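You operate a simulated robot arm through the tools that you are given. There is no shell and no other tool.

Carry out the task below with a simulated robot arm. There is one attempt and no reset: what you move stays moved.

Task
Switch the parts wash off, move the green banded sleeve to the white tray and drain the tub.
Fine: switch off first; rest the lid on the blue mat, then back on.

The check looks at the end state, three seconds after you hand in, the way a careful person would. Anything else that was tipped, shoved, dropped, spilled or broken makes it a failure. A push-on lid holds only when it is set on centred and level and pressed home; a screw cap is set on level and turned clockwise until tight.

Robot
A 7-joint arm with a two-finger parallel gripper, fixed in place. Base frame: the origin is at the foot of the arm, x ahead of it, y to its left, z up; the work surface is at about z = 0. Lengths are in mm, angles in degrees, forces in N, time in s.
With the tool pointing down near the work surface it reaches from about 240 to 620 mm from the base axis. Its first joint turns from -66.0 to 66.0 degrees. Payload 2.6 kg.
The TCP is the grasp point between the finger pads, 30 mm short of the fingertips. In the tool frame z runs along the fingers and y along their closing line. The gripper opens to 94 mm. The fingers are 28 mm wide and 10 mm thick; the gripper's body (50 by 96 mm) begins 55 mm behind the TCP.
Orientation is told as [roll, pitch, yaw] about the base's x, y, z axes, in that order, counted from this pose: with the fingers straight down and closing along the base's y, the tool's x points along the base's -x, its y along +y and its z along -z.

Tools
- The arm moves only by the tool nudge_tool. Its argument "rows" is text: rows parted by semicolons, each of 7 numbers parted by spaces: the finger opening in mm, from 0 to 94, then the shift along the tool's x, y, z in units of 30 mm (1.0 is 30 mm), then the turn, a rotation vector about the tool's x, y, z in units of 8 degrees (1.0 is 8 degrees). In form: hand tx ty tz ax ay az; .... A call has 1 to 20 rows; each row shifts and turns the commanded pose from where the row before left it, along the tool's axes as they then stand. A call with a number of a shift or a turn outside -1 to 1 is refused whole. Each row takes 0.2 s and may step no farther than 50 mm and 8.6 degrees from the row before; otherwise, or with a gripper value out of range, the whole call is refused. Where a pose cannot be reached the arm comes as near as it can. A force on the tool above 40 N (or 10 N above the force at the start of the call, whichever is more), or a blocked arm, ends the call early, and 0.2 s more pass. The fingers move at their own pace (about 72 mm/s each) and stop on an object; they squeeze with about 29 N. The grip force told is the motor's: it shows also when the fingers shut on nothing. Time passes only in rows, and 0.2 s behind the last, so rows that do not move let the fingers close. The reply holds the time, the measured pose of the TCP, the force on the tool along the base axes, the opening and the grip force, in the units named above and with some noise, with the torque about the TCP (base axes, N m) and any sound that the robot's microphone picked up.
- Cameras (640 x 400 px; columns grow to the right, rows downward): "scene" is fixed at [37.6, 433.5, 563.1]; the picture's right is [-0.75, -0.66, 0.00], its down [-0.40, 0.45, -0.80] and it looks along [0.52, -0.60, -0.60] (base axes); focal length 328 px, centre (320, 200). "wrist" rides on the gripper at [76, 14, -103] in the tool frame; the picture's right is [-0.18, 0.98, 0.00], its down [-0.75, -0.14, -0.64] and it looks along [-0.63, -0.12, 0.77] (tool axes); focal length 243 px, centre (320, 200).
- snapshot(camera): a new picture of that camera. The clock stands still meanwhile.
- pixel_to_xyz(camera, pixels): for up to 12 pixels [column, row] of the newest picture of that camera ("zoom" is the newest enlarged one), the place [x, y, z] in the base frame of the surface seen there, good to about 3 mm. The clock stands still meanwhile.
- enlarge(camera, box): a new picture of the part [left, top, right, bottom] of that camera's present view, enlarged. The clock stands still meanwhile.
- close_job(): hands the job in; it is judged then, once.

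Unless the task says otherwise, let go and move clear before handing in.

The tools are called after "Request:" as name(argument=value, ...) on one line, values as JSON. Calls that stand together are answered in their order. nudge_tool: Moves the arm, as the interface text tells. Its arguments: {"type":"object","properties":{"rows":{"type":"string"}},"required":["rows"]} The other tools are called the same way: snapshot (camera) takes a picture; pixel_to_xyz (camera, pixels) gives the place of the surface under pixels of a picture; enlarge (camera, box) takes an enlarged picture of a part of a camera's view; close_job () hands the job in.

At the start:

```text
clock: 0.0
tool_pos: [303.9, 186.6, 313.1]
tcp_rot: [0.0, 0.0, 0.1]
ft_force: [0.5, 0.4, 0.7]
torque: [0.0, 0.02, 0.01]
width: 93.9
gripper_force: 0.1
```

scene: 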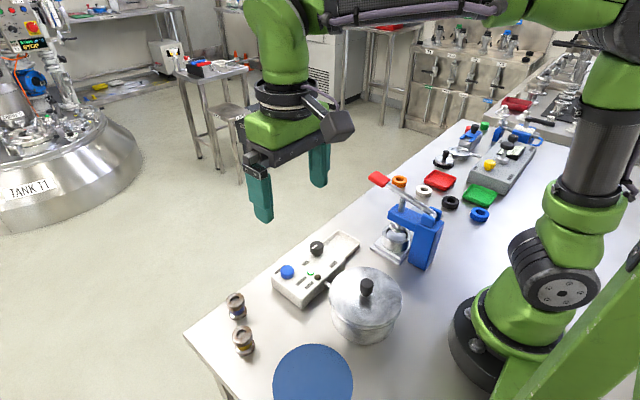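
wrist: 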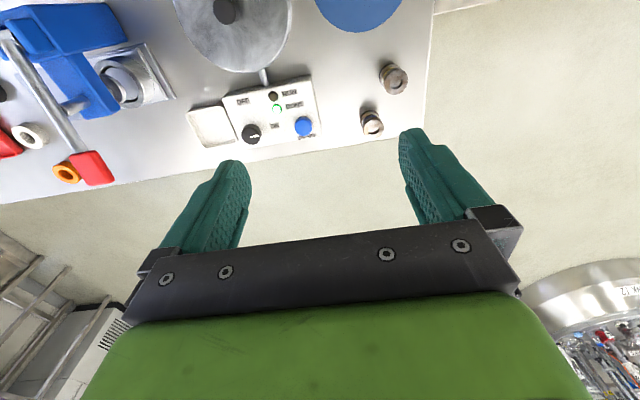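

The scene shows a lidded tub near (365,300), a control panel near (315,270), and a blue mat near (313,375). I'll enlarge these areas to see the details before moving.

Request:
enlarge(camera="scene", box=[180, 220, 420, 400])

Request:
enlarge(camera="wrist", box=[170, 0, 430, 160])

Request:
enlarge(camera="scene", box=[360, 110, 560, 280])

```text
2.22 times, centred on (300, 310) of scene
```

zoom: 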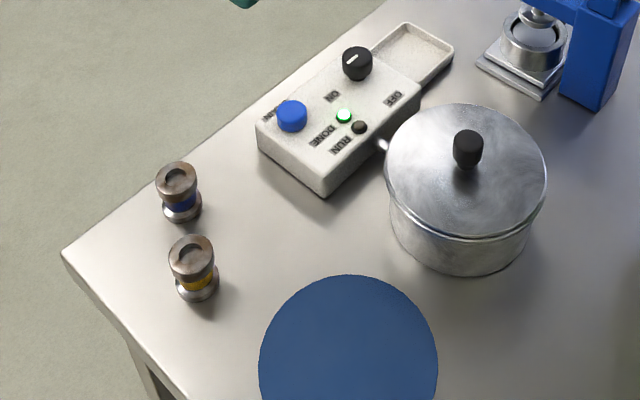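

```text
2.46 times, centred on (300, 80) of wrist
```

zoom: 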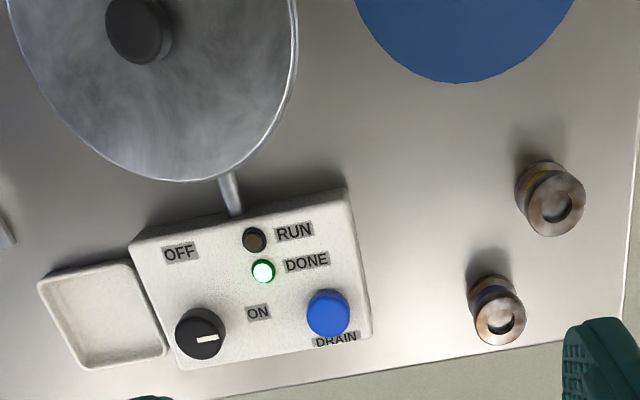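

```text
2.35 times, centred on (460, 195) of scene
```

zoom: 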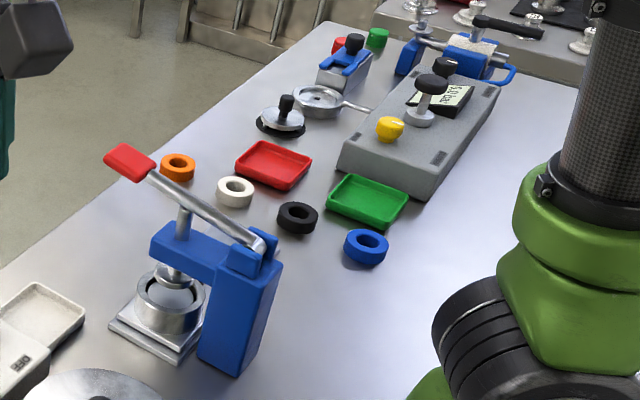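

The knob's mark points at ON, the DONE lamp is lit, and the yellow- and blue-banded sleeves stand outside, so the green one is probably in the tub. I'll measure the places next.

Request:
enlarge(camera="scene", box=[260, 220, 420, 340])

Request:
pixel_to_xyz(camera="wrist", pixels=[[251, 134], [304, 126], [244, 102], [276, 126], [210, 126], [224, 11], [268, 68], [372, 122], [394, 78], [357, 5], [318, 130], [262, 77]])

Request:
pixel_to_xyz(camera="scene", pixels=[[366, 285], [313, 375], [330, 300], [400, 300], [365, 270], [362, 340], [345, 246], [317, 248], [287, 271], [340, 300], [236, 300], [243, 333]])

```text
3.33 times, centred on (340, 280) of scene
```

zoom: 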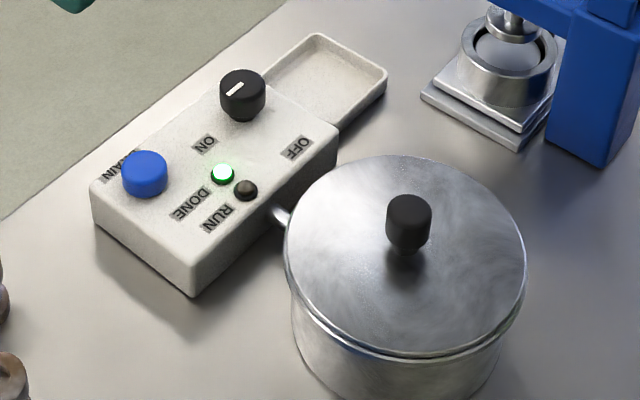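

```text
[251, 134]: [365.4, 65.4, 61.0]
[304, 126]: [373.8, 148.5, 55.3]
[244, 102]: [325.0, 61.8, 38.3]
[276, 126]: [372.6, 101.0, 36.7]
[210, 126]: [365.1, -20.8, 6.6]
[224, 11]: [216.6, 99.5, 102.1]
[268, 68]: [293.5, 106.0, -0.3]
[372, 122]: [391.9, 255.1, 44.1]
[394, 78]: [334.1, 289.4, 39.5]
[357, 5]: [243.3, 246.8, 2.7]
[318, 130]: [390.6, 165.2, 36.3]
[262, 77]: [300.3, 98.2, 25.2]
```

```text
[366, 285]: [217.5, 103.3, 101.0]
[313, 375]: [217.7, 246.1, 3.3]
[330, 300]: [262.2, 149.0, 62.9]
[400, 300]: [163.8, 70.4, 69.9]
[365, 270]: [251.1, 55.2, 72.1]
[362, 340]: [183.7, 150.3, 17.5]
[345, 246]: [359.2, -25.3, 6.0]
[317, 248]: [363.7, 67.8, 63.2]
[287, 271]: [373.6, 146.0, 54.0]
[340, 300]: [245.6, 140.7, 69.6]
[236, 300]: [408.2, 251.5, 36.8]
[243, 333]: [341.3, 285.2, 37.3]
```

Knob at about (364,66) with its top at z≈62, mark pointing +y at ON; OFF lies toward -x, so it needs a quarter turn counter-clockwise seen from above. I'll move above the knob and pre-turn the tool by -45°.

Request:
nudge_tool(rows="60 -0.333 -0.67 0.85 0 0 0;60 -0.333 -0.67 0.85 0 0 0;60 -0.333 -0.67 0.85 0 0 0;60 -0.333 -0.67 0.85 0 0 0;60 -0.333 -0.67 0.85 0 0 0;60 -0.333 -0.67 0.85 0 0 0;60 0 0 0 0 0 0.94;60 0 0 0 0 0 0.94;60 0 0 0 0 0 0.94;60 0 0 0 0 0 0.94;60 0 0 0 0 0 0.94;60 0 0 0 0 0 0.94;60 0 0 0 0 0 0")

Request:
snapshot(camera="wrist")

Request:
snapshot(camera="scene")

```text
clock: 2.8
tool_pos: [362.5, 65.6, 160.1]
tcp_rot: [0.0, 0.0, -45.2]
ft_force: [0.3, 0.5, 0.1]
torque: [-0.02, 0.0, 0.0]
width: 60.0
gripper_force: 0.0
```

```text
taken
```

wrist: 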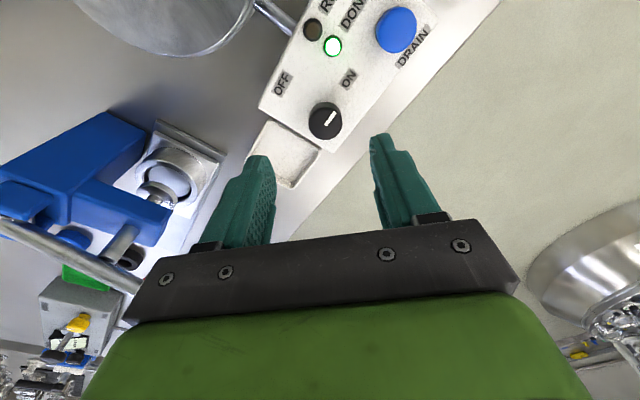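

```text
taken
```

scene: 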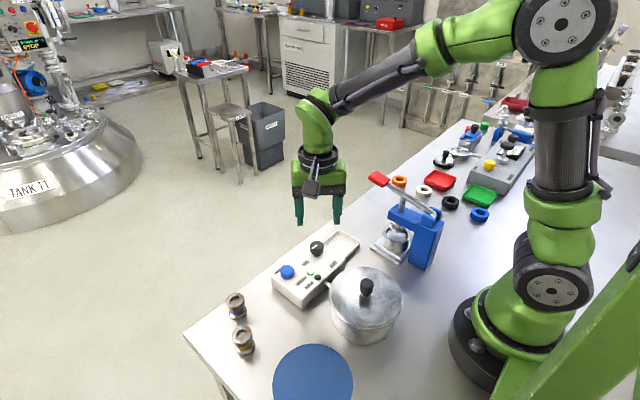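

The knob is at wrist (326,120) and the tool sits above it at z=160. I'll measure the knob more precisely.

Request:
enlarge(camera="wrist", box=[240, 0, 440, 190])

Request:
pixel_to_xyz(camera="wrist", pixels=[[326, 124], [314, 122], [340, 122], [326, 136], [326, 108], [397, 32], [281, 82], [349, 79], [290, 150], [316, 175], [280, 186], [254, 140]])

```text
2.11 times, centred on (340, 95) of wrist
```

zoom: 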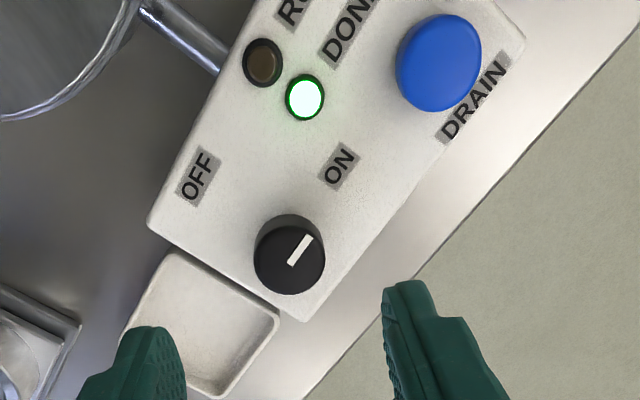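

```text
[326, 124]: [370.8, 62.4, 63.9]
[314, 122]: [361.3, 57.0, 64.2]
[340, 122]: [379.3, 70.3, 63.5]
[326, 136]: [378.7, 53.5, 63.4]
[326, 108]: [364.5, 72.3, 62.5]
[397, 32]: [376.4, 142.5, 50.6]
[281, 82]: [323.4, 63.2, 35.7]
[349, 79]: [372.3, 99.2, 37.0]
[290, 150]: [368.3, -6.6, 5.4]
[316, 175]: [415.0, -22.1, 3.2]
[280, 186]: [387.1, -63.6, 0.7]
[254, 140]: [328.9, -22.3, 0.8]
```

Knob centre comes out at about (370,64), top z≈64. I'll correct over it, lower so the fingertips stay about 4 mm above the panel, and close gently.

Request:
nudge_tool(rows="60 -0.203 0.127 0 0 0 0;50 0 0 0.73 0 0 0;50 0 0 0.73 0 0 0;50 0 0 0.73 0 0 0;50 0 0 0.70 0 0 0;50 0 0 0 0 0 0;20 0 0 0 0 0 0;20 0 0 0 0 0 0")

Request:
enlarge(camera="wrist", box=[200, 60, 460, 260])

```text
clock: 4.6
tool_pos: [369.4, 65.0, 73.3]
tcp_rot: [-0.1, 0.0, -45.2]
ft_force: [-3.0, -2.8, -1.1]
torque: [0.01, -0.25, 0.0]
width: 28.7
gripper_force: 44.9
```

```text
2.00 times, centred on (330, 160) of wrist
```

zoom: 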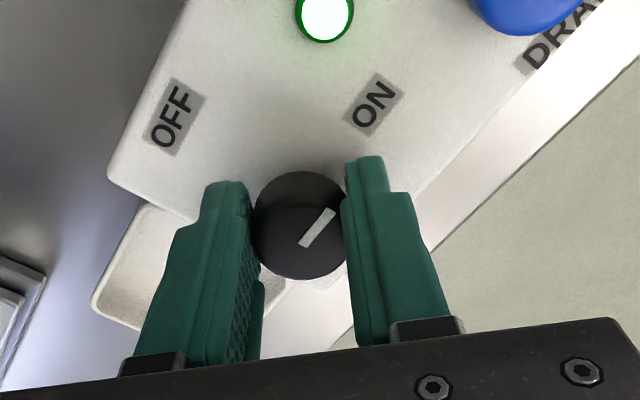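

The fingers stopped on the knob at 28.7 mm with the tool pushed about 4 N sideways, so it is held. I'll ease 1 mm toward tool -y and turn 45° counter-clockwise first.

Request:
nudge_tool(rows="20 0 -0.04 0 0 0 0;20 0 0 0 0 0 -0.9375;20 0 0 0 0 0 -0.9375;20 0 0 0 0 0 -0.9375;20 0 0 0 0 0 -0.9375;20 0 0 0 0 0 -0.9375;20 0 0 0 0 0 -0.9375;20 0 0 0 0 0 0")

Request:
enlarge(camera="wrist", box=[200, 60, 460, 260])

```text
clock: 6.4
tool_pos: [369.1, 61.0, 72.6]
tcp_rot: [-0.1, 0.2, -0.1]
ft_force: [-1.6, -5.4, -23.8]
torque: [-0.04, 1.05, -0.01]
width: 28.9
gripper_force: 45.0
```

```text
2.00 times, centred on (330, 160) of wrist
```

zoom: 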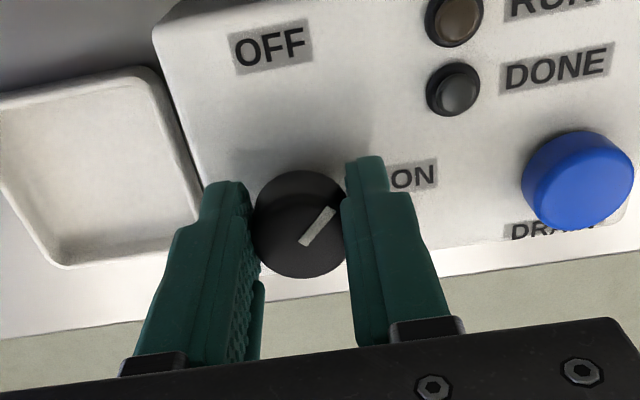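

The knob has turned about 45° with the grip and the DONE lamp went out, but there's a 24 N downward pull on the tool. I'll release, regrip to relieve the strain, and look at the readings.

Request:
nudge_tool(rows="40 0 0 0 0 0 0;40 0 0 0 0 0 0;40 0 0 0 0 0 0")

Request:
enlarge(camera="wrist", box=[200, 60, 460, 260])

```text
clock: 7.2
tool_pos: [370.0, 62.2, 73.3]
tcp_rot: [0.0, -0.1, -0.1]
ft_force: [-0.2, 1.1, 0.1]
torque: [-0.04, -0.03, 0.01]
width: 39.9
gripper_force: 0.1
```

```text
2.00 times, centred on (330, 160) of wrist
```

zoom: 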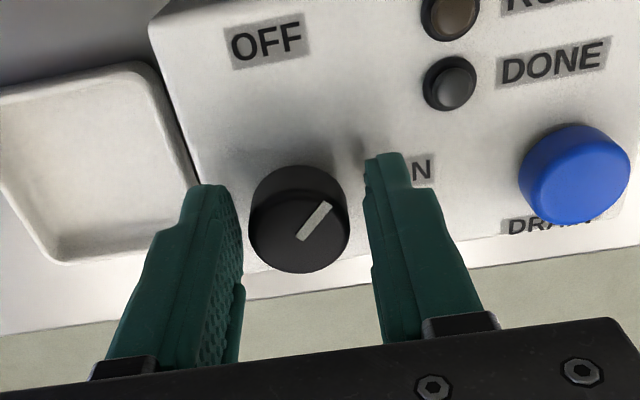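

Force is gone and the knob's mark now points halfway (diagonal). I'll regrip and turn the remaining 45°.

Request:
nudge_tool(rows="40 0 -0.03 0 0 0 0;20 0 0 0 0 0 0;20 0 0 0 0 0 0;20 0 0 0 0 0 -0.9375;20 0 0 0 0 0 -0.9375;20 0 0 0 0 0 -0.9375;20 0 0 0 0 0 -0.9375;20 0 0 0 0 0 -0.9375;20 0 0 0 0 0 -0.9375;20 0 0 0 0 0 0")

Request:
enlarge(camera="wrist", box=[200, 60, 460, 260])

```text
clock: 9.4
tool_pos: [369.3, 59.8, 72.6]
tcp_rot: [-0.1, 0.0, 44.9]
ft_force: [7.0, -15.1, -10.1]
torque: [0.64, -0.93, -0.05]
width: 28.9
gripper_force: 45.1
```

```text
2.00 times, centred on (330, 160) of wrist
```

zoom: 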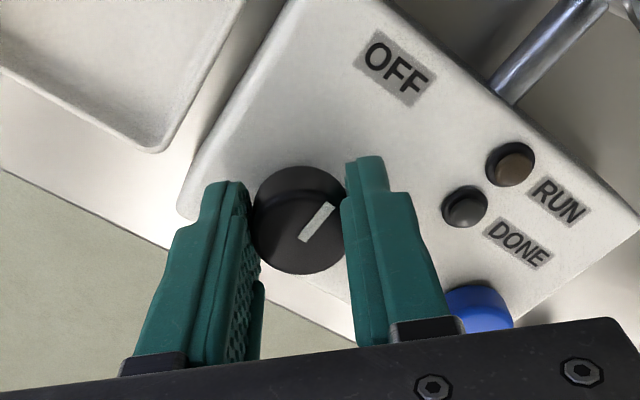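

Now the mark points up-right toward OFF with the tool at yaw +45. I'll release, rise straight up, and check the mark.

Request:
nudge_tool(rows="45 0 0 0 0 0 0;45 0 0 0 0 0 0;60 0 0 -0.5 0 0 0;60 0 0 -1 0 0 0;60 0 0 -1 0 0 0;60 0 0 -1 0 0 0;60 0 0 0 0 0 0")

Request:
snapshot(camera="wrist")

Request:
enlarge(camera="scene", box=[260, 220, 420, 340])

```text
clock: 11.0
tool_pos: [369.6, 62.5, 179.5]
tcp_rot: [0.0, -0.1, 44.9]
ft_force: [-0.5, -0.6, -0.6]
torque: [0.02, 0.02, 0.0]
width: 60.0
gripper_force: 0.1
```

```text
taken
```

wrist: 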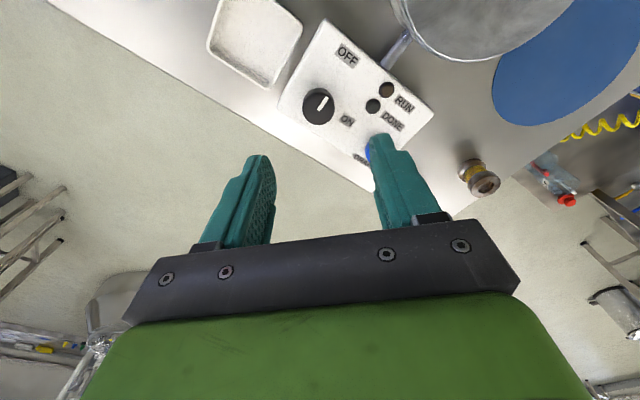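

```text
3.33 times, centred on (340, 280) of scene
```

zoom: 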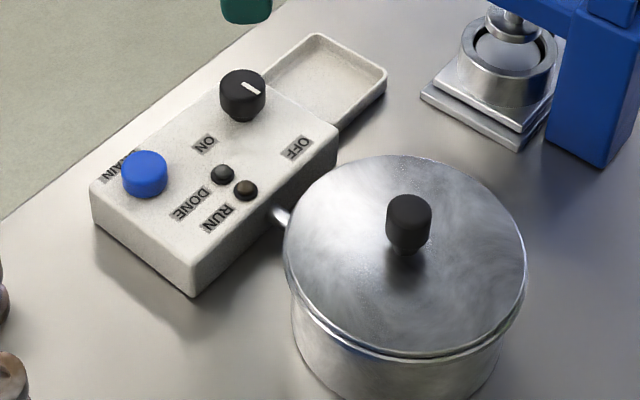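

The mark now points at OFF and both lamps are dark. Next I turn the tool back to yaw 0 and move above the lid's knob near (216,100).

Request:
nudge_tool(rows="60 0 0 0 0 0 0.935;60 0 0 0 0 0 0.935;60 0 0 0 0 0 0.935;60 0 0 0 0 0 0.935;60 0 0 0 0 0 0.935;60 0 0 0 0 0 0.935;60 0.853 0.208 -0.06 0 0 0;60 0.853 0.208 -0.06 0 0 0;60 0.853 0.208 -0.06 0 0 0;60 0.853 0.208 -0.06 0 0 0;60 0.853 0.208 -0.06 0 0 0;60 0.853 0.208 -0.06 0 0 0;60 0 0 0 0 0 0;60 0 0 0 0 0 0")

Request:
snapshot(camera="wrist")

Request:
snapshot(camera="scene")

```text
clock: 14.0
tool_pos: [215.0, 101.2, 187.0]
tcp_rot: [-0.1, 0.1, 0.1]
ft_force: [0.0, 0.1, 0.5]
torque: [-0.02, 0.0, 0.01]
width: 59.8
gripper_force: 0.0
```

```text
taken
```

wrist: 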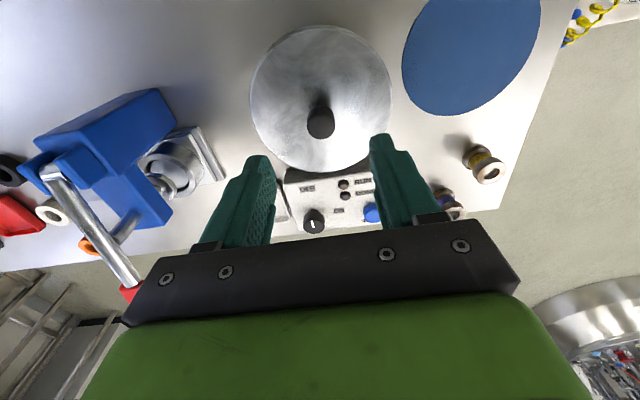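

```text
taken
```

scene: 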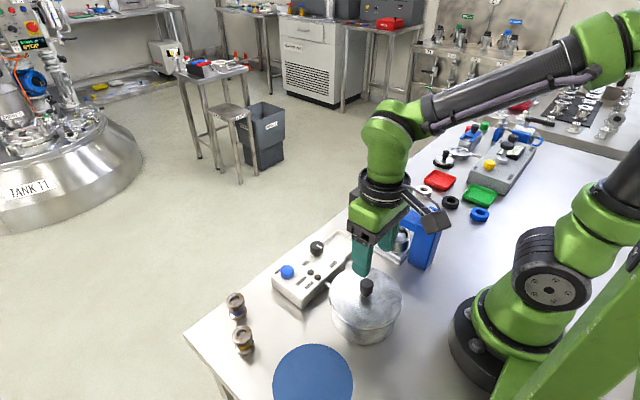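

Request:
enlarge(camera="wrist", box=[230, 10, 410, 180])

Request:
pixel_to_xyz(camera="wrist", pixels=[[321, 123], [308, 123], [334, 123], [321, 137], [321, 112], [253, 95], [389, 95], [318, 28], [318, 172], [470, 50], [405, 60], [536, 50]])

Request:
pixel_to_xyz(camera="scene", pixels=[[366, 281], [366, 290], [360, 285], [372, 285], [313, 345], [274, 378], [352, 378], [313, 398], [331, 295], [400, 297], [366, 310], [362, 343]])

```text
2.35 times, centred on (320, 95) of wrist
```

zoom: 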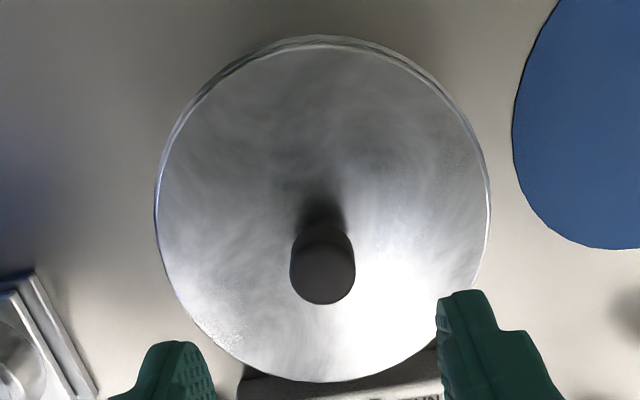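

```text
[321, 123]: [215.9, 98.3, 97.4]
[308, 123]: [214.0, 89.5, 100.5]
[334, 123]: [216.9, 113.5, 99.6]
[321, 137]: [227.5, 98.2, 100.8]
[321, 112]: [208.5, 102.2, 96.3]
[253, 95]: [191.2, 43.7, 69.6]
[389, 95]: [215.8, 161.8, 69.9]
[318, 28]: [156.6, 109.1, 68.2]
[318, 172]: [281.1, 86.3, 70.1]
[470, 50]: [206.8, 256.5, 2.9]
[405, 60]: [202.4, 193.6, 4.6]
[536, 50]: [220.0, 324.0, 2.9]
```

```text
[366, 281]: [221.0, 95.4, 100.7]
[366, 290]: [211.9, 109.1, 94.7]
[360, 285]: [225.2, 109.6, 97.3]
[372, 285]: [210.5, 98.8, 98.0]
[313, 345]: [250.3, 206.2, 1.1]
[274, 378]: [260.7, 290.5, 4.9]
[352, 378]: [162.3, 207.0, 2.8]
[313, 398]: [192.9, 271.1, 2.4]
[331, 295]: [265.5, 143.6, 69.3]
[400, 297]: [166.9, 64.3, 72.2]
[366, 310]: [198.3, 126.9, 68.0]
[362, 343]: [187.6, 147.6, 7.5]
```

The lid knob is centred at about (218,101) with its top at z≈101 and the lid surface at z≈70. I'll lower over it so the tips stop near z=78, and close.

Request:
nudge_tool(rows="60 -0.1 0 0 0 0 0;50 0 0 0.9 0 0 0;50 0 0 0.9 0 0 0;50 0 0 0.6 0 0 0;50 0 0 0.2 0 0 0;50 0 0 0 0 0 0;15 0 0 0 0 0 0;15 0 0 0 0 0 0;15 0 0 0 0 0 0")

Request:
snapshot(camera="wrist")

Request:
enlarge(camera="scene", box=[260, 220, 460, 370])

```text
clock: 16.0
tool_pos: [220.8, 99.8, 110.1]
tcp_rot: [0.1, -0.1, 0.0]
ft_force: [0.1, -0.1, 0.0]
torque: [-0.01, -0.03, -0.02]
width: 23.1
gripper_force: 29.0
heard: snap
```

```text
taken
```

wrist: 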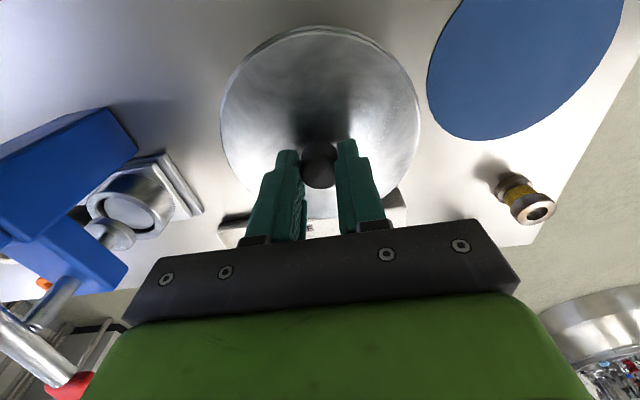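

```text
2.67 times, centred on (360, 295) of scene
```

zoom: 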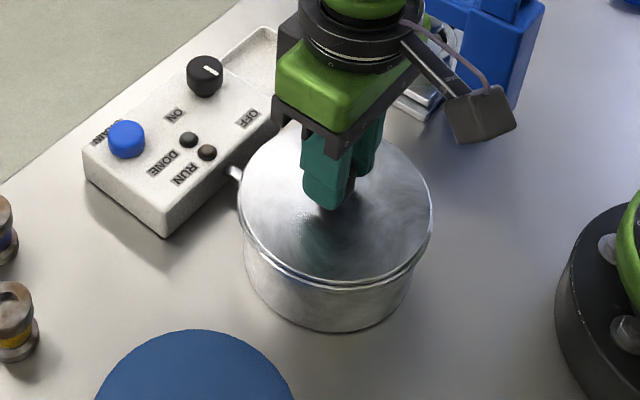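

The knob is gripped at 23.1 mm with a snap heard and no side load. I'll lift straight up.

Request:
nudge_tool(rows="15 0 0 -0.2 0 0 0;15 0 0 -0.3 0 0 0;15 0 0 -0.5 0 0 0;15 0 0 -0.8 0 0 0;15 0 0 -0.8 0 0 0;15 0 0 -0.8 0 0 0;15 0 0 0 0 0 0")

Request:
snapshot(camera="wrist")

Request:
snapshot(camera="scene")

```text
clock: 17.6
tool_pos: [217.7, 97.8, 214.7]
tcp_rot: [0.0, 0.1, -0.1]
ft_force: [-0.6, -0.7, -1.0]
torque: [-0.01, -0.02, 0.05]
width: 22.9
gripper_force: 29.1
```

```text
taken
```

wrist: 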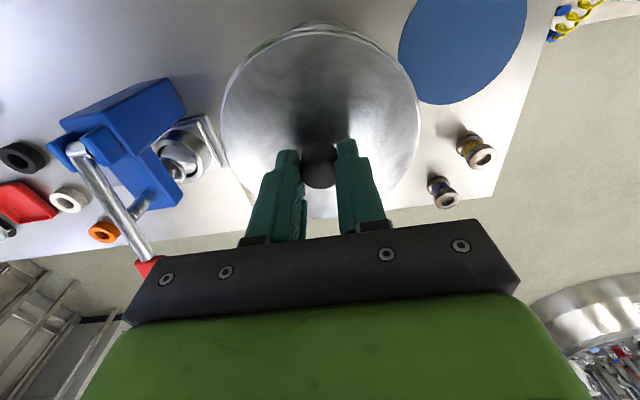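

```text
taken
```

scene: 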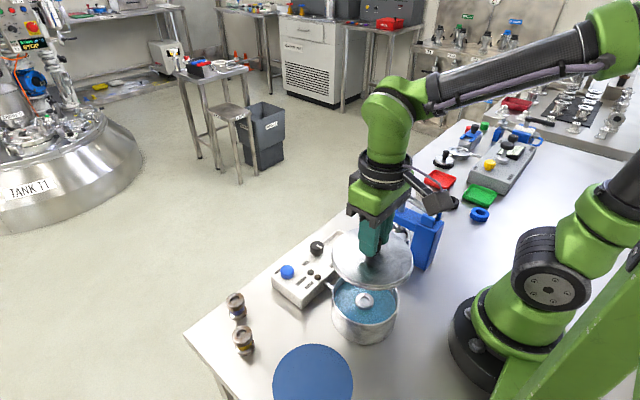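

The lid is off and level; the tub shows blue liquid with a sleeve in the middle at (364,297). I'll measure the mat and tub rim.

Request:
pixel_to_xyz(camera="wrist", pixels=[[399, 55], [418, 92], [445, 103], [480, 92], [510, 60], [525, 20], [408, 25]])

Request:
pixel_to_xyz(camera="scene", pixels=[[275, 370], [352, 375], [313, 345], [290, 350], [335, 350], [277, 395], [349, 393], [364, 297], [340, 315], [393, 310], [365, 325], [331, 295]])

Request:
enlarge(camera="scene", box=[310, 240, 430, 350])

```text
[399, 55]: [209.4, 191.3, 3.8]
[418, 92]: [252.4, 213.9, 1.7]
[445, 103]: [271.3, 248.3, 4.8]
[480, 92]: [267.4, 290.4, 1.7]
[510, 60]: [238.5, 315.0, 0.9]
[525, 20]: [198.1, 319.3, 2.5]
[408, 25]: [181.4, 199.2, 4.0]
```

```text
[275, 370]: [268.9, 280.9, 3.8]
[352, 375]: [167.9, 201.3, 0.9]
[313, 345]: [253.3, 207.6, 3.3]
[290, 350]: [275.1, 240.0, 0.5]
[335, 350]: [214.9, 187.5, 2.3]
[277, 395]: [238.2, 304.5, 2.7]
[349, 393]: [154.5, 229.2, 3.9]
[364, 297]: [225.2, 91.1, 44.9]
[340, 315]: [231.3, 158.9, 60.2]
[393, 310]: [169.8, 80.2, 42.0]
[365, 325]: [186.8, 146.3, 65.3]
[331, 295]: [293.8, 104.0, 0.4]
```

```text
3.64 times, centred on (370, 295) of scene
```

zoom: 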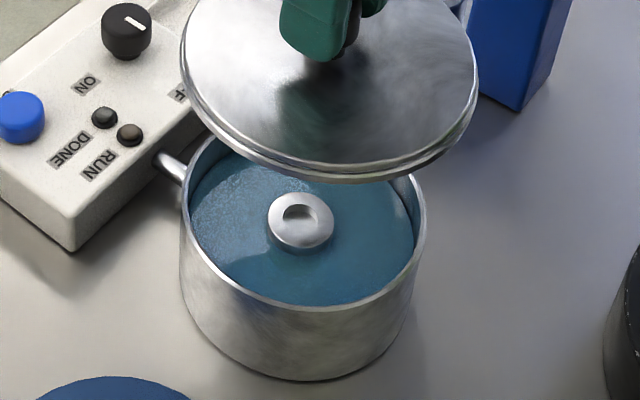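

The tub holds blue liquid and one sleeve standing in it. The mat's centre fits to about (211,255), radius 64, so I'll carry the lid there and lower it most of the way.

Request:
nudge_tool(rows="15 0.036 0.855 0 0 0 0;15 0.036 0.855 0 0 0 0;15 0.036 0.855 0 0 0 0;15 0.036 0.855 0 0 0 0;15 0.036 0.855 0 0 0 0;15 0.036 0.855 0 0 0 0;15 0 0 0.8 0 0 0;15 0 0 0.8 0 0 0;15 0 0 0.8 0 0 0;15 0 0 0.8 0 0 0;15 0 0 0.8 0 0 0;15 0 0 0 0 0 0")

Request:
snapshot(camera="scene")

Request:
snapshot(camera="wrist")

```text
clock: 20.2
tool_pos: [211.3, 253.7, 95.2]
tcp_rot: [0.0, 0.1, 0.0]
ft_force: [-0.2, -0.4, -1.4]
torque: [-0.02, 0.0, -0.01]
width: 23.0
gripper_force: 28.6
```

```text
taken
```

scene: 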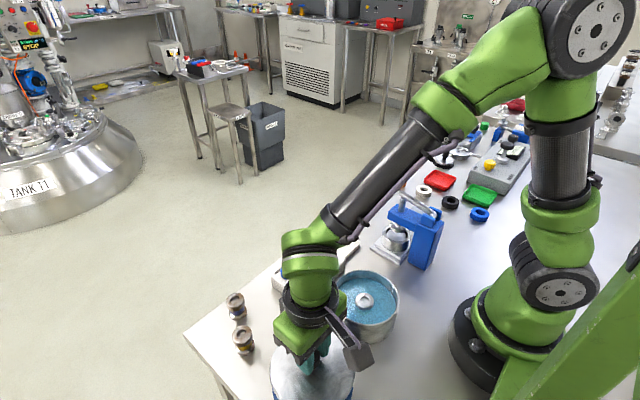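

```text
taken
```

wrist: 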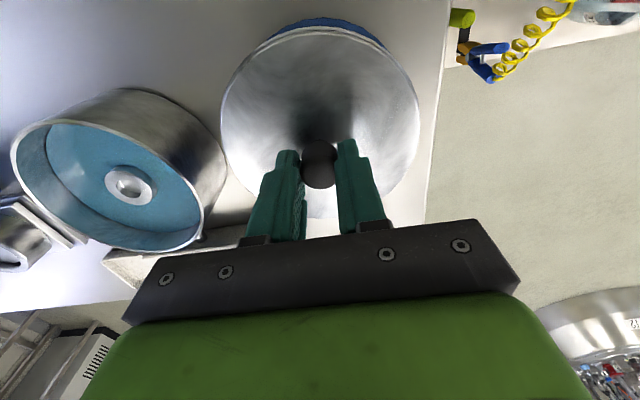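

The lid hangs level over the mat at TCP z=95. I'll lower it in small steps, watching for contact.

Request:
nudge_tool(rows="15 0 0 0.4 0 0 0;15 0 0 0.4 0 0 0;15 0 0 0.3 0 0 0;15 0 0 0.15 0 0 0;15 0 0 0 0 0 0")

Request:
enlarge(camera="scene", box=[220, 280, 420, 400])

```text
clock: 21.4
tool_pos: [213.8, 253.4, 56.2]
tcp_rot: [0.0, 0.0, 0.0]
ft_force: [-0.5, 0.5, -1.1]
torque: [0.01, 0.02, -0.05]
width: 23.0
gripper_force: 29.4
```

```text
3.20 times, centred on (320, 340) of scene
```

zoom: 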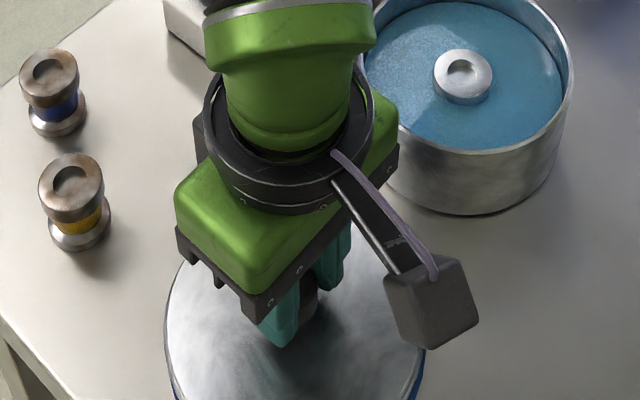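

Request:
nudge_tool(rows="15 0 0 0.1 0 0 0;15 0 0 0.1 0 0 0;15 0 0 0 0 0 0")

```text
clock: 22.2
tool_pos: [214.7, 252.2, 50.6]
tcp_rot: [-0.1, -0.1, -0.2]
ft_force: [0.7, -12.0, 29.1]
torque: [-0.19, -0.07, -0.02]
width: 23.2
gripper_force: 29.1
```

Contact came with about 29 N up at z≈51, so the lid is on the mat. I'll ease up 1.5 mm, release and rise clear.

Request:
nudge_tool(rows="15 0 0 -0.05 0 0 0;30 0 0 0 0 0 0;45 0 0 0 0 0 0;60 0 0 0 0 0 0;60 0 0 -0.4 0 0 0;60 0 0 -0.8 0 0 0;60 0 0 -1 0 0 0;60 0 0 -1 0 0 0;60 0 0 -1 0 0 0;60 0 0 -1 0 0 0;60 0 0 0 0 0 0")

Request:
snapshot(camera="wrist")

Request:
snapshot(camera="scene")

```text
clock: 24.6
tool_pos: [213.0, 251.9, 207.5]
tcp_rot: [-0.1, -0.1, 0.1]
ft_force: [-0.3, 0.3, -0.3]
torque: [-0.03, 0.0, -0.01]
width: 59.8
gripper_force: 0.0
```

```text
taken
```

wrist: 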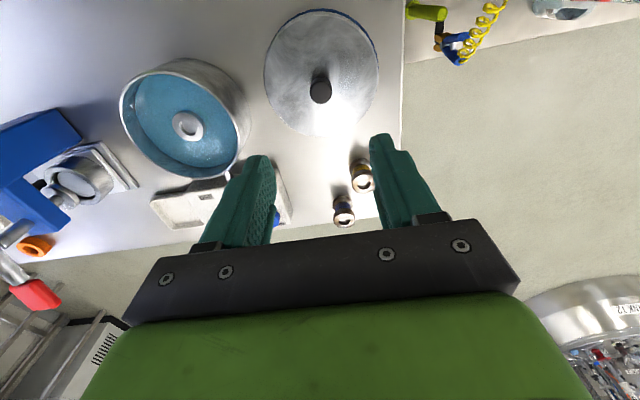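

```text
taken
```

scene: 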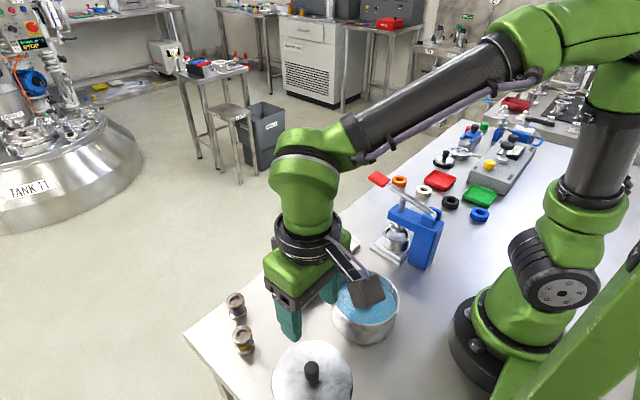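

The lid rests centred on the mat (wrist (320,90)). Now I move back above the tub to measure the sleeve.

Request:
nudge_tool(rows="60 0 -0.85 0 0 0 0;60 0 -0.85 0 0 0 0;60 0 -0.85 0 0 0 0;60 0 -0.85 0 0 0 0;60 0 -0.85 0 0 0 0;60 0 -0.8 0 0 0 0;60 0 0 0 0 0 0")

Request:
snapshot(camera="wrist")

Request:
enlarge(camera="wrist", box=[230, 0, 410, 170])

Request:
enlarge(camera="scene", box=[310, 250, 430, 350])

```text
clock: 26.2
tool_pos: [210.4, 100.4, 206.5]
tcp_rot: [-0.1, 0.1, 0.0]
ft_force: [0.1, 1.0, 0.1]
torque: [0.02, 0.01, 0.02]
width: 59.9
gripper_force: 0.1
```

```text
taken
```

wrist: 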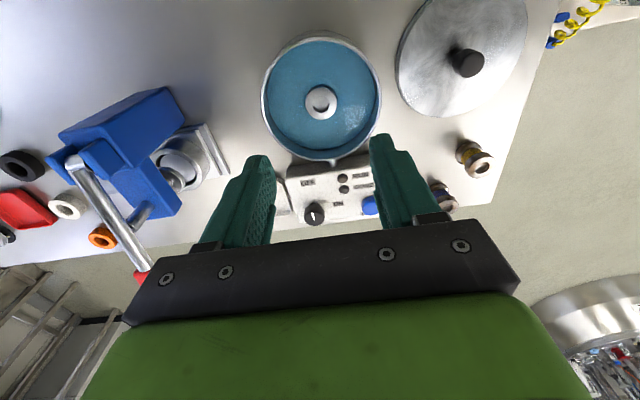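

```text
2.35 times, centred on (320, 85) of wrist
```

zoom: 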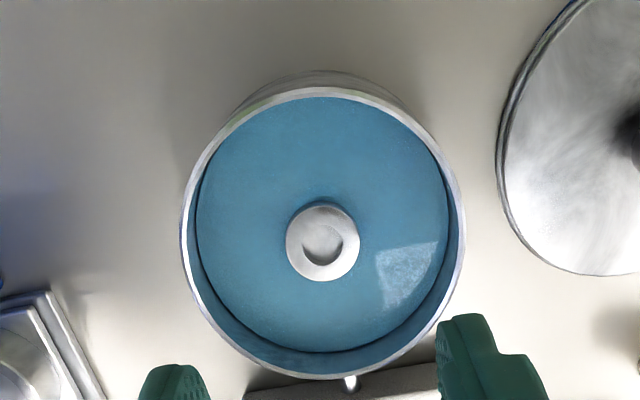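

```text
4.00 times, centred on (370, 300) of scene
```

zoom: 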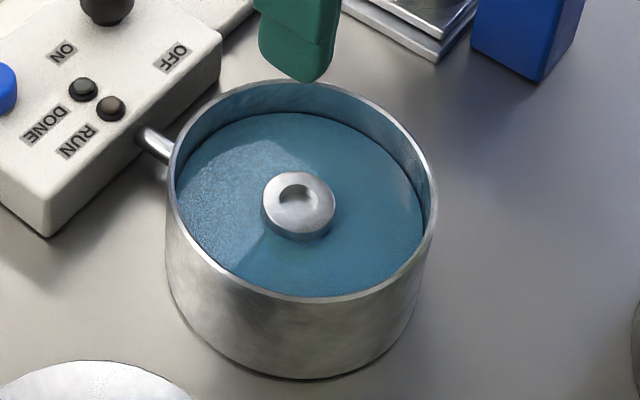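

Request:
pixel_to_xyz(camera="wrist", pixels=[[320, 98], [307, 102], [334, 102], [320, 90], [320, 117], [263, 100], [379, 100], [320, 159], [320, 39], [285, 80], [322, 108], [350, 100]])

Request:
pixel_to_xyz(camera="scene", pixels=[[364, 295], [356, 297], [373, 297], [362, 306], [340, 300], [390, 300], [333, 295], [397, 292], [366, 325], [372, 285]])

Request:
enlarge(camera="wrist", box=[420, 120, 500, 220])

Request:
enlarge(camera="scene", box=[215, 280, 275, 360])

```text
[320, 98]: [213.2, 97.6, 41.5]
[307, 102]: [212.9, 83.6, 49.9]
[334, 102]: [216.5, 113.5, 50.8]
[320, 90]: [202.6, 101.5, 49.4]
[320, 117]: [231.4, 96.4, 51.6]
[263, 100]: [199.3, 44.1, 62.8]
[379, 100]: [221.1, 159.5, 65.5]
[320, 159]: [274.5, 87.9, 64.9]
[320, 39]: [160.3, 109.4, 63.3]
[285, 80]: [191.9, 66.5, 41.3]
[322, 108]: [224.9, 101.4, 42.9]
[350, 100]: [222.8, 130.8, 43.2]
```

```text
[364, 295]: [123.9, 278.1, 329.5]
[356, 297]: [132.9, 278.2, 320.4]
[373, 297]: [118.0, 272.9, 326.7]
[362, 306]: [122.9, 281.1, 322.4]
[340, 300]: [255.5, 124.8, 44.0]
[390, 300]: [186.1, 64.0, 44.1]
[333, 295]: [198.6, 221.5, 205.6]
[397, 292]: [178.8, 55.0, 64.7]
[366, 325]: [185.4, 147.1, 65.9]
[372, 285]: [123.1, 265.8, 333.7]
```

```text
4.00 times, centred on (460, 170) of wrist
```

zoom: 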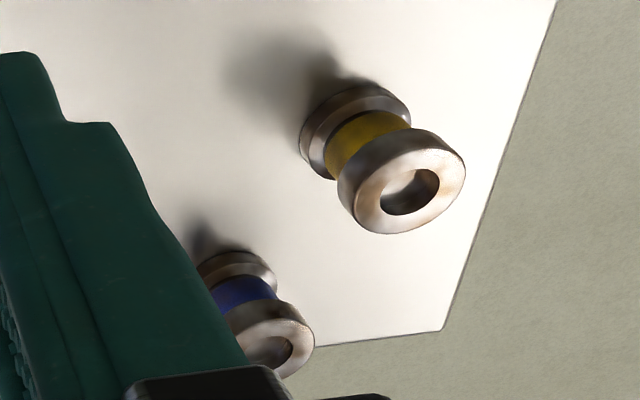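

```text
5.00 times, centred on (245, 320) of scene
```

zoom: 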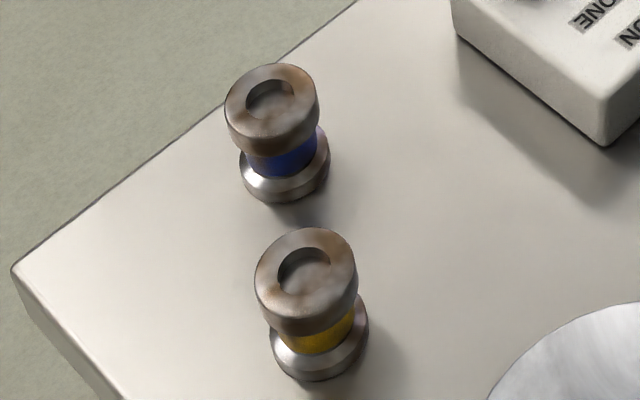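

The tub sleeve's top is at about (217,99,50), about 30 mm wide; liquid is at z≈43 and the rim at 65. I'll centre on it, lower to TCP z≈46 (tips at 16) and check alignment before closing.

Request:
nudge_tool(rows="56 -0.23 -0.04 0 0 0 0;56 0 0 0.9 0 0 0;56 0 0 0.9 0 0 0;56 0 0 0.9 0 0 0;56 0 0 0.9 0 0 0;56 0 0 0.4 0 0 0;56 0 0 0 0 0 0")

Request:
snapshot(camera="wrist")

Request:
enlarge(camera="wrist", box=[220, 50, 420, 250])

```text
clock: 27.8
tool_pos: [218.7, 99.2, 86.3]
tcp_rot: [0.0, 0.0, 0.1]
ft_force: [-0.3, -0.5, -0.4]
torque: [-0.03, -0.01, -0.01]
width: 55.9
gripper_force: 0.0
```

```text
taken
```

wrist: 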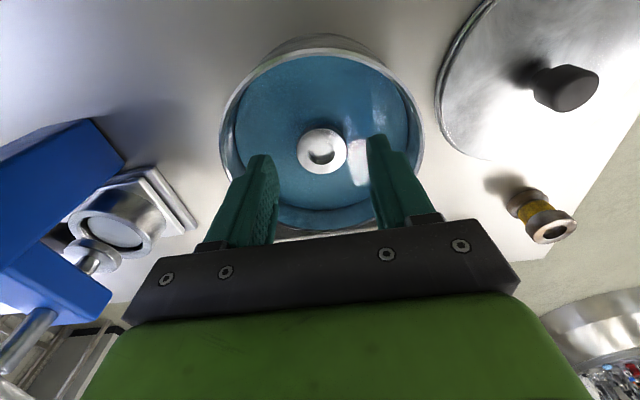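

```text
2.00 times, centred on (320, 150) of wrist
```

zoom: 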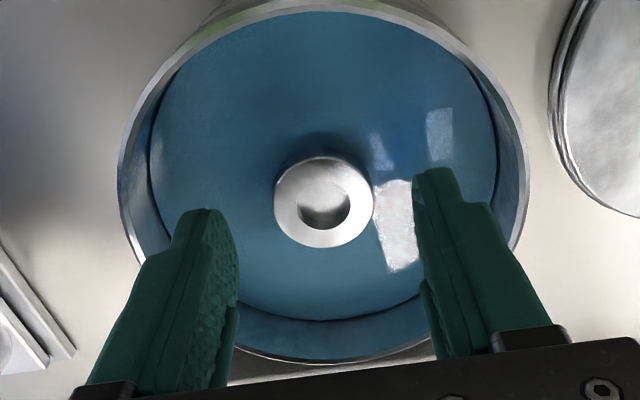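

The sleeve sits well between the fingers (zoom (323,202)), about 2 mm off. I'll make that small correction, descend and close.

Request:
nudge_tool(rows="56 0.06 0.027 0.4 0 0 0;56 0 0 0.5 0 0 0;56 0 0 0.43 0 0 0;56 0 0 0 0 0 0;30 0 0 0 0 0 0;20 0 0 0 0 0 0;20 0 0 0 0 0 0")

Request:
enlarge(camera="wrist", box=[220, 50, 420, 250])

```text
clock: 29.4
tool_pos: [217.2, 101.1, 48.2]
tcp_rot: [0.1, 0.0, 0.0]
ft_force: [0.9, 0.1, 0.5]
torque: [-0.01, -0.01, 0.03]
width: 33.6
gripper_force: 29.3
```

```text
2.00 times, centred on (320, 150) of wrist
```

zoom: 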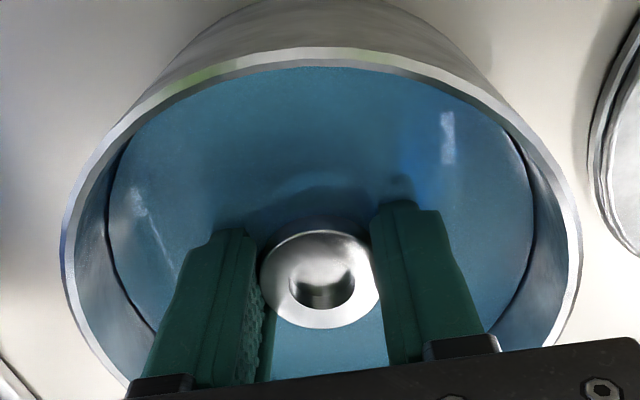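

The sleeve is held at 33.6 mm with no side load. I'll lift it straight up slowly.

Request:
nudge_tool(rows="20 0 0 -0.2 0 0 0;20 0 0 -0.4 0 0 0;20 0 0 -0.6 0 0 0;20 0 0 -0.7 0 0 0;20 0 0 -0.7 0 0 0;20 0 0 -0.7 0 0 0;20 0 0 -0.7 0 0 0;20 0 0 0 0 0 0;20 0 0 0 0 0 0;20 0 0 0 0 0 0;20 0 0 0 0 0 0")

Request:
snapshot(camera="wrist")

Request:
enlarge(camera="scene", box=[310, 200, 450, 350])

```text
clock: 31.8
tool_pos: [214.2, 98.4, 167.5]
tcp_rot: [0.0, 0.1, 0.0]
ft_force: [-0.9, -0.3, -1.5]
torque: [0.03, -0.01, -0.01]
width: 33.7
gripper_force: 28.9
```

```text
taken
```

wrist: 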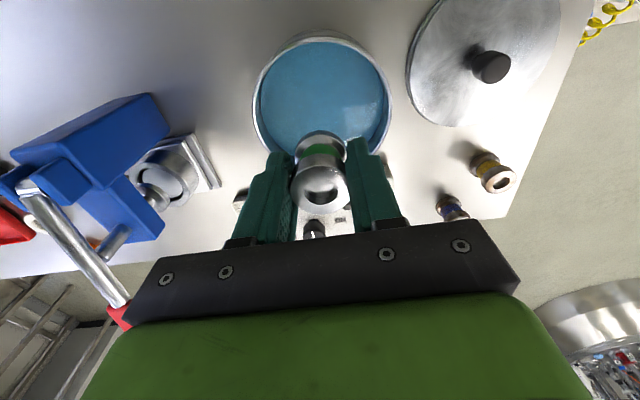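

```text
2.67 times, centred on (380, 275) of scene
```

zoom: 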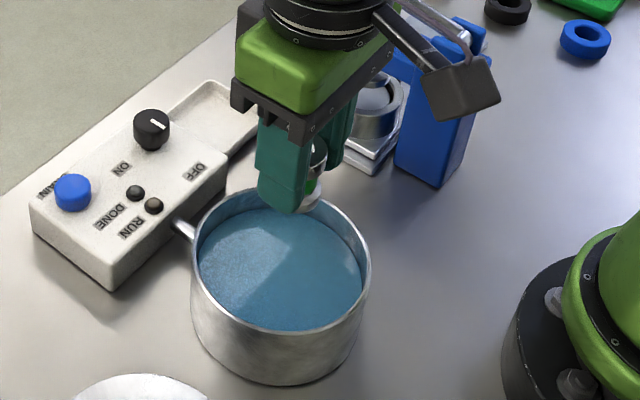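

It is the green-banded sleeve. While it drips over the tub, I'll measure the tray and the blue press beside it.

Request:
nudge_tool(rows="20 0 0 0 0 0 0;20 0 0 0 0 0 0;20 0 0 0 0 0 0;20 0 0 0 0 0 0;20 0 0 0 0 0 0;20 0 0 0 0 0 0;20 0 0 0 0 0 0;20 0 0 0 0 0 0;20 0 0 0 0 0 0;20 0 0 0 0 0 0")

Request:
snapshot(camera="scene")

Request:
enlarge(camera="scene", box=[300, 160, 460, 280])

Request:
pixel_to_xyz(camera="scene", pixels=[[341, 231], [359, 240], [349, 255], [335, 240], [377, 180], [390, 250], [374, 247], [430, 265], [410, 208], [440, 215], [420, 240], [400, 185]])

```text
clock: 34.0
tool_pos: [213.2, 98.4, 168.4]
tcp_rot: [0.1, -0.1, 0.0]
ft_force: [-0.3, 0.4, -0.5]
torque: [-0.03, 0.0, 0.01]
width: 33.8
gripper_force: 28.8
```

```text
taken
```

scene: 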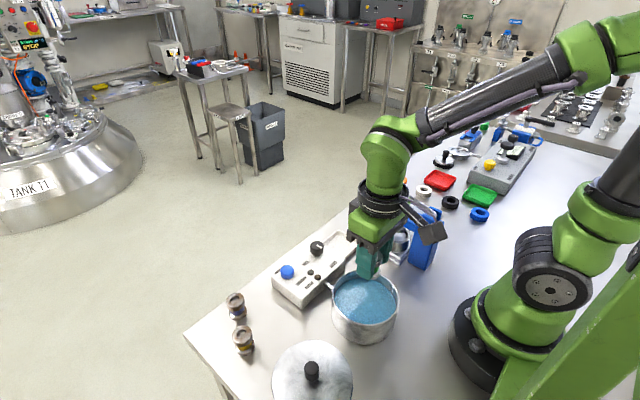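

```text
3.33 times, centred on (380, 220) of scene
```

zoom: 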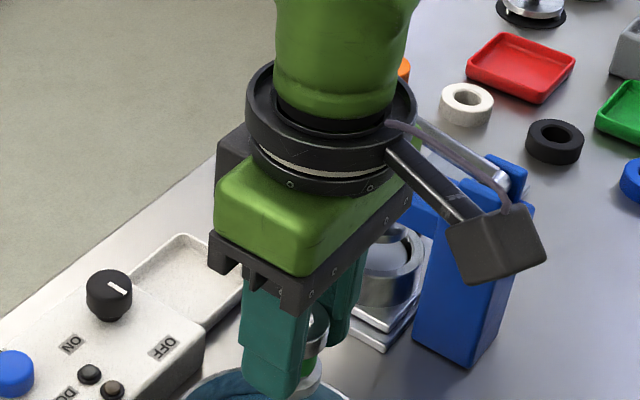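

```text
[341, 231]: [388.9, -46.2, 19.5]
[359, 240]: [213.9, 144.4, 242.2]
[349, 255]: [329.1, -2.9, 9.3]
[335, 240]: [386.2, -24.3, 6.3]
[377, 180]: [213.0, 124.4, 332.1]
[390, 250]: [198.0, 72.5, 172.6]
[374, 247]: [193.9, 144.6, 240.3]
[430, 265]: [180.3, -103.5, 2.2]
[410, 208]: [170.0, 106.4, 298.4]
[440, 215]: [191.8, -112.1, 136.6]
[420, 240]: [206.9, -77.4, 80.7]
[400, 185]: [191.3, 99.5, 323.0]
```

The press stands at y < -45 with its red handle end near (337,-108,160), so the tray approach is clear. I'll move partway, higher, to see the tray properly.

Request:
nudge_tool(rows="20 -0.2 -0.2 -0.5 0 0 0;20 -0.5 -0.4 -0.5 0 0 0;20 -0.7 -0.6 0 0 0 0;20 -0.7 -0.6 0 0 0 0;20 -0.7 -0.5 0 0 0 0;20 -0.4 -0.3 0 0 0 0;20 0 0 0 0 0 0")

Request:
snapshot(camera="wrist")

Request:
snapshot(camera="scene")

Request:
enlarge(camera="wrist", box=[200, 60, 440, 230])

```text
clock: 35.6
tool_pos: [312.3, 22.6, 197.5]
tcp_rot: [0.0, 0.0, 0.0]
ft_force: [0.6, -0.6, -1.3]
torque: [-0.02, -0.02, -0.06]
width: 33.8
gripper_force: 28.8
```

```text
taken
```

wrist: 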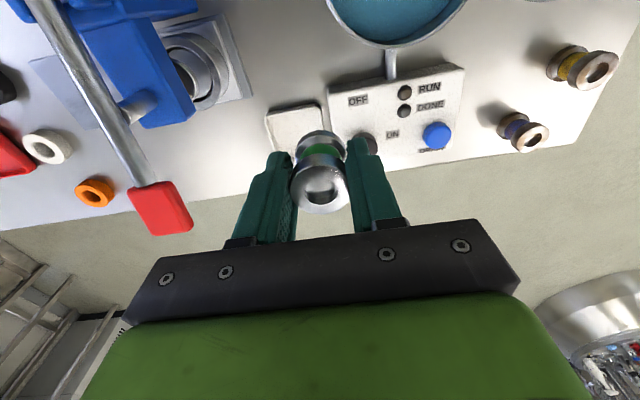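

```text
taken
```

scene: 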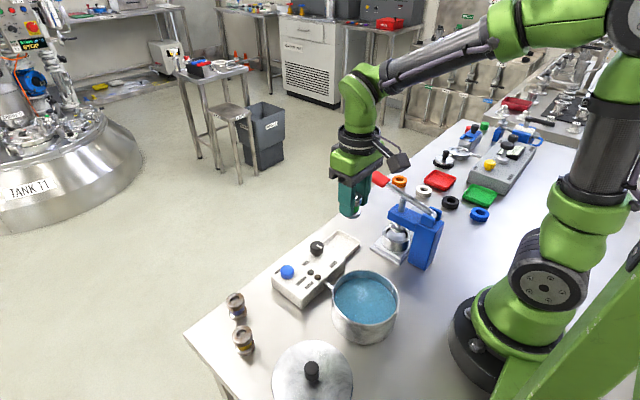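

```text
2.35 times, centred on (320, 145) of wrist
```

zoom: 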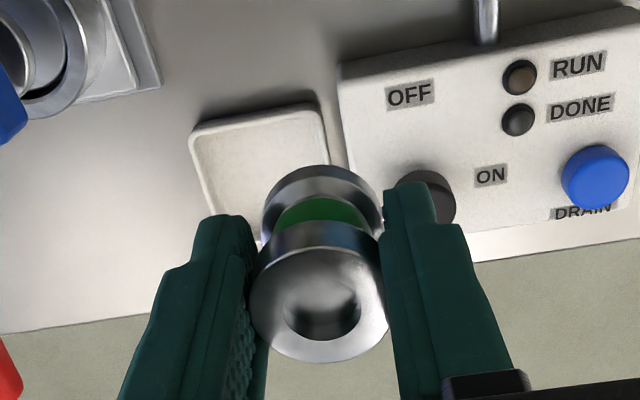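

Request:
enlarge(camera="scene", box=[310, 220, 380, 270])

Request:
pixel_to_xyz(camera="scene", pixels=[[341, 231], [360, 239], [347, 255], [330, 246], [345, 244], [345, 250], [352, 245], [338, 238], [377, 180], [386, 186]])

Request:
pixel_to_xyz(camera="wrist", pixels=[[267, 116], [317, 104], [290, 120], [280, 118], [310, 112], [274, 145], [345, 120], [160, 208], [140, 190], [180, 187], [329, 120], [268, 105]])

```text
8.00 times, centred on (345, 245) of scene
```

zoom: 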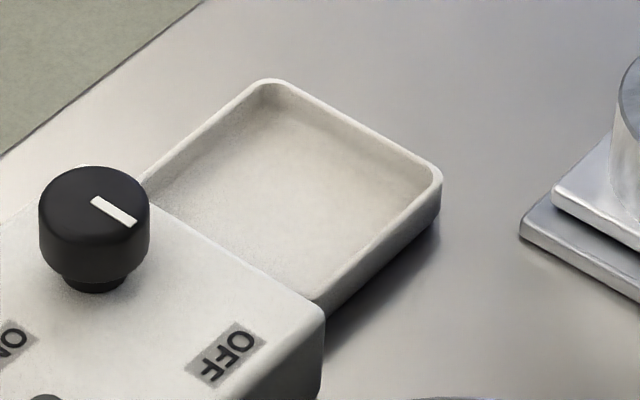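

```text
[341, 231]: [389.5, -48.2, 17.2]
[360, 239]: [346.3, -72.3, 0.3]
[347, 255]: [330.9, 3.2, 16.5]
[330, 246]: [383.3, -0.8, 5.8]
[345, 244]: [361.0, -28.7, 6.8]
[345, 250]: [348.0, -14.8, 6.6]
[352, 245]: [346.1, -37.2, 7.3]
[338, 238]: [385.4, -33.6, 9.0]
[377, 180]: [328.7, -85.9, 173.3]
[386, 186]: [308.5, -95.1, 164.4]
```

```text
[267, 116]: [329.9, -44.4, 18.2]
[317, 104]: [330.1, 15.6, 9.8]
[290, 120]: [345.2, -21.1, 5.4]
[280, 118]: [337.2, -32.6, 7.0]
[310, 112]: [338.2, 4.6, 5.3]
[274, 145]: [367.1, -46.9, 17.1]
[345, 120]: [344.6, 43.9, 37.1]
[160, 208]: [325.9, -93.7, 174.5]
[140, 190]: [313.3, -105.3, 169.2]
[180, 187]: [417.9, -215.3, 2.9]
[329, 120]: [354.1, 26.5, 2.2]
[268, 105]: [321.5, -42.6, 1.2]
```

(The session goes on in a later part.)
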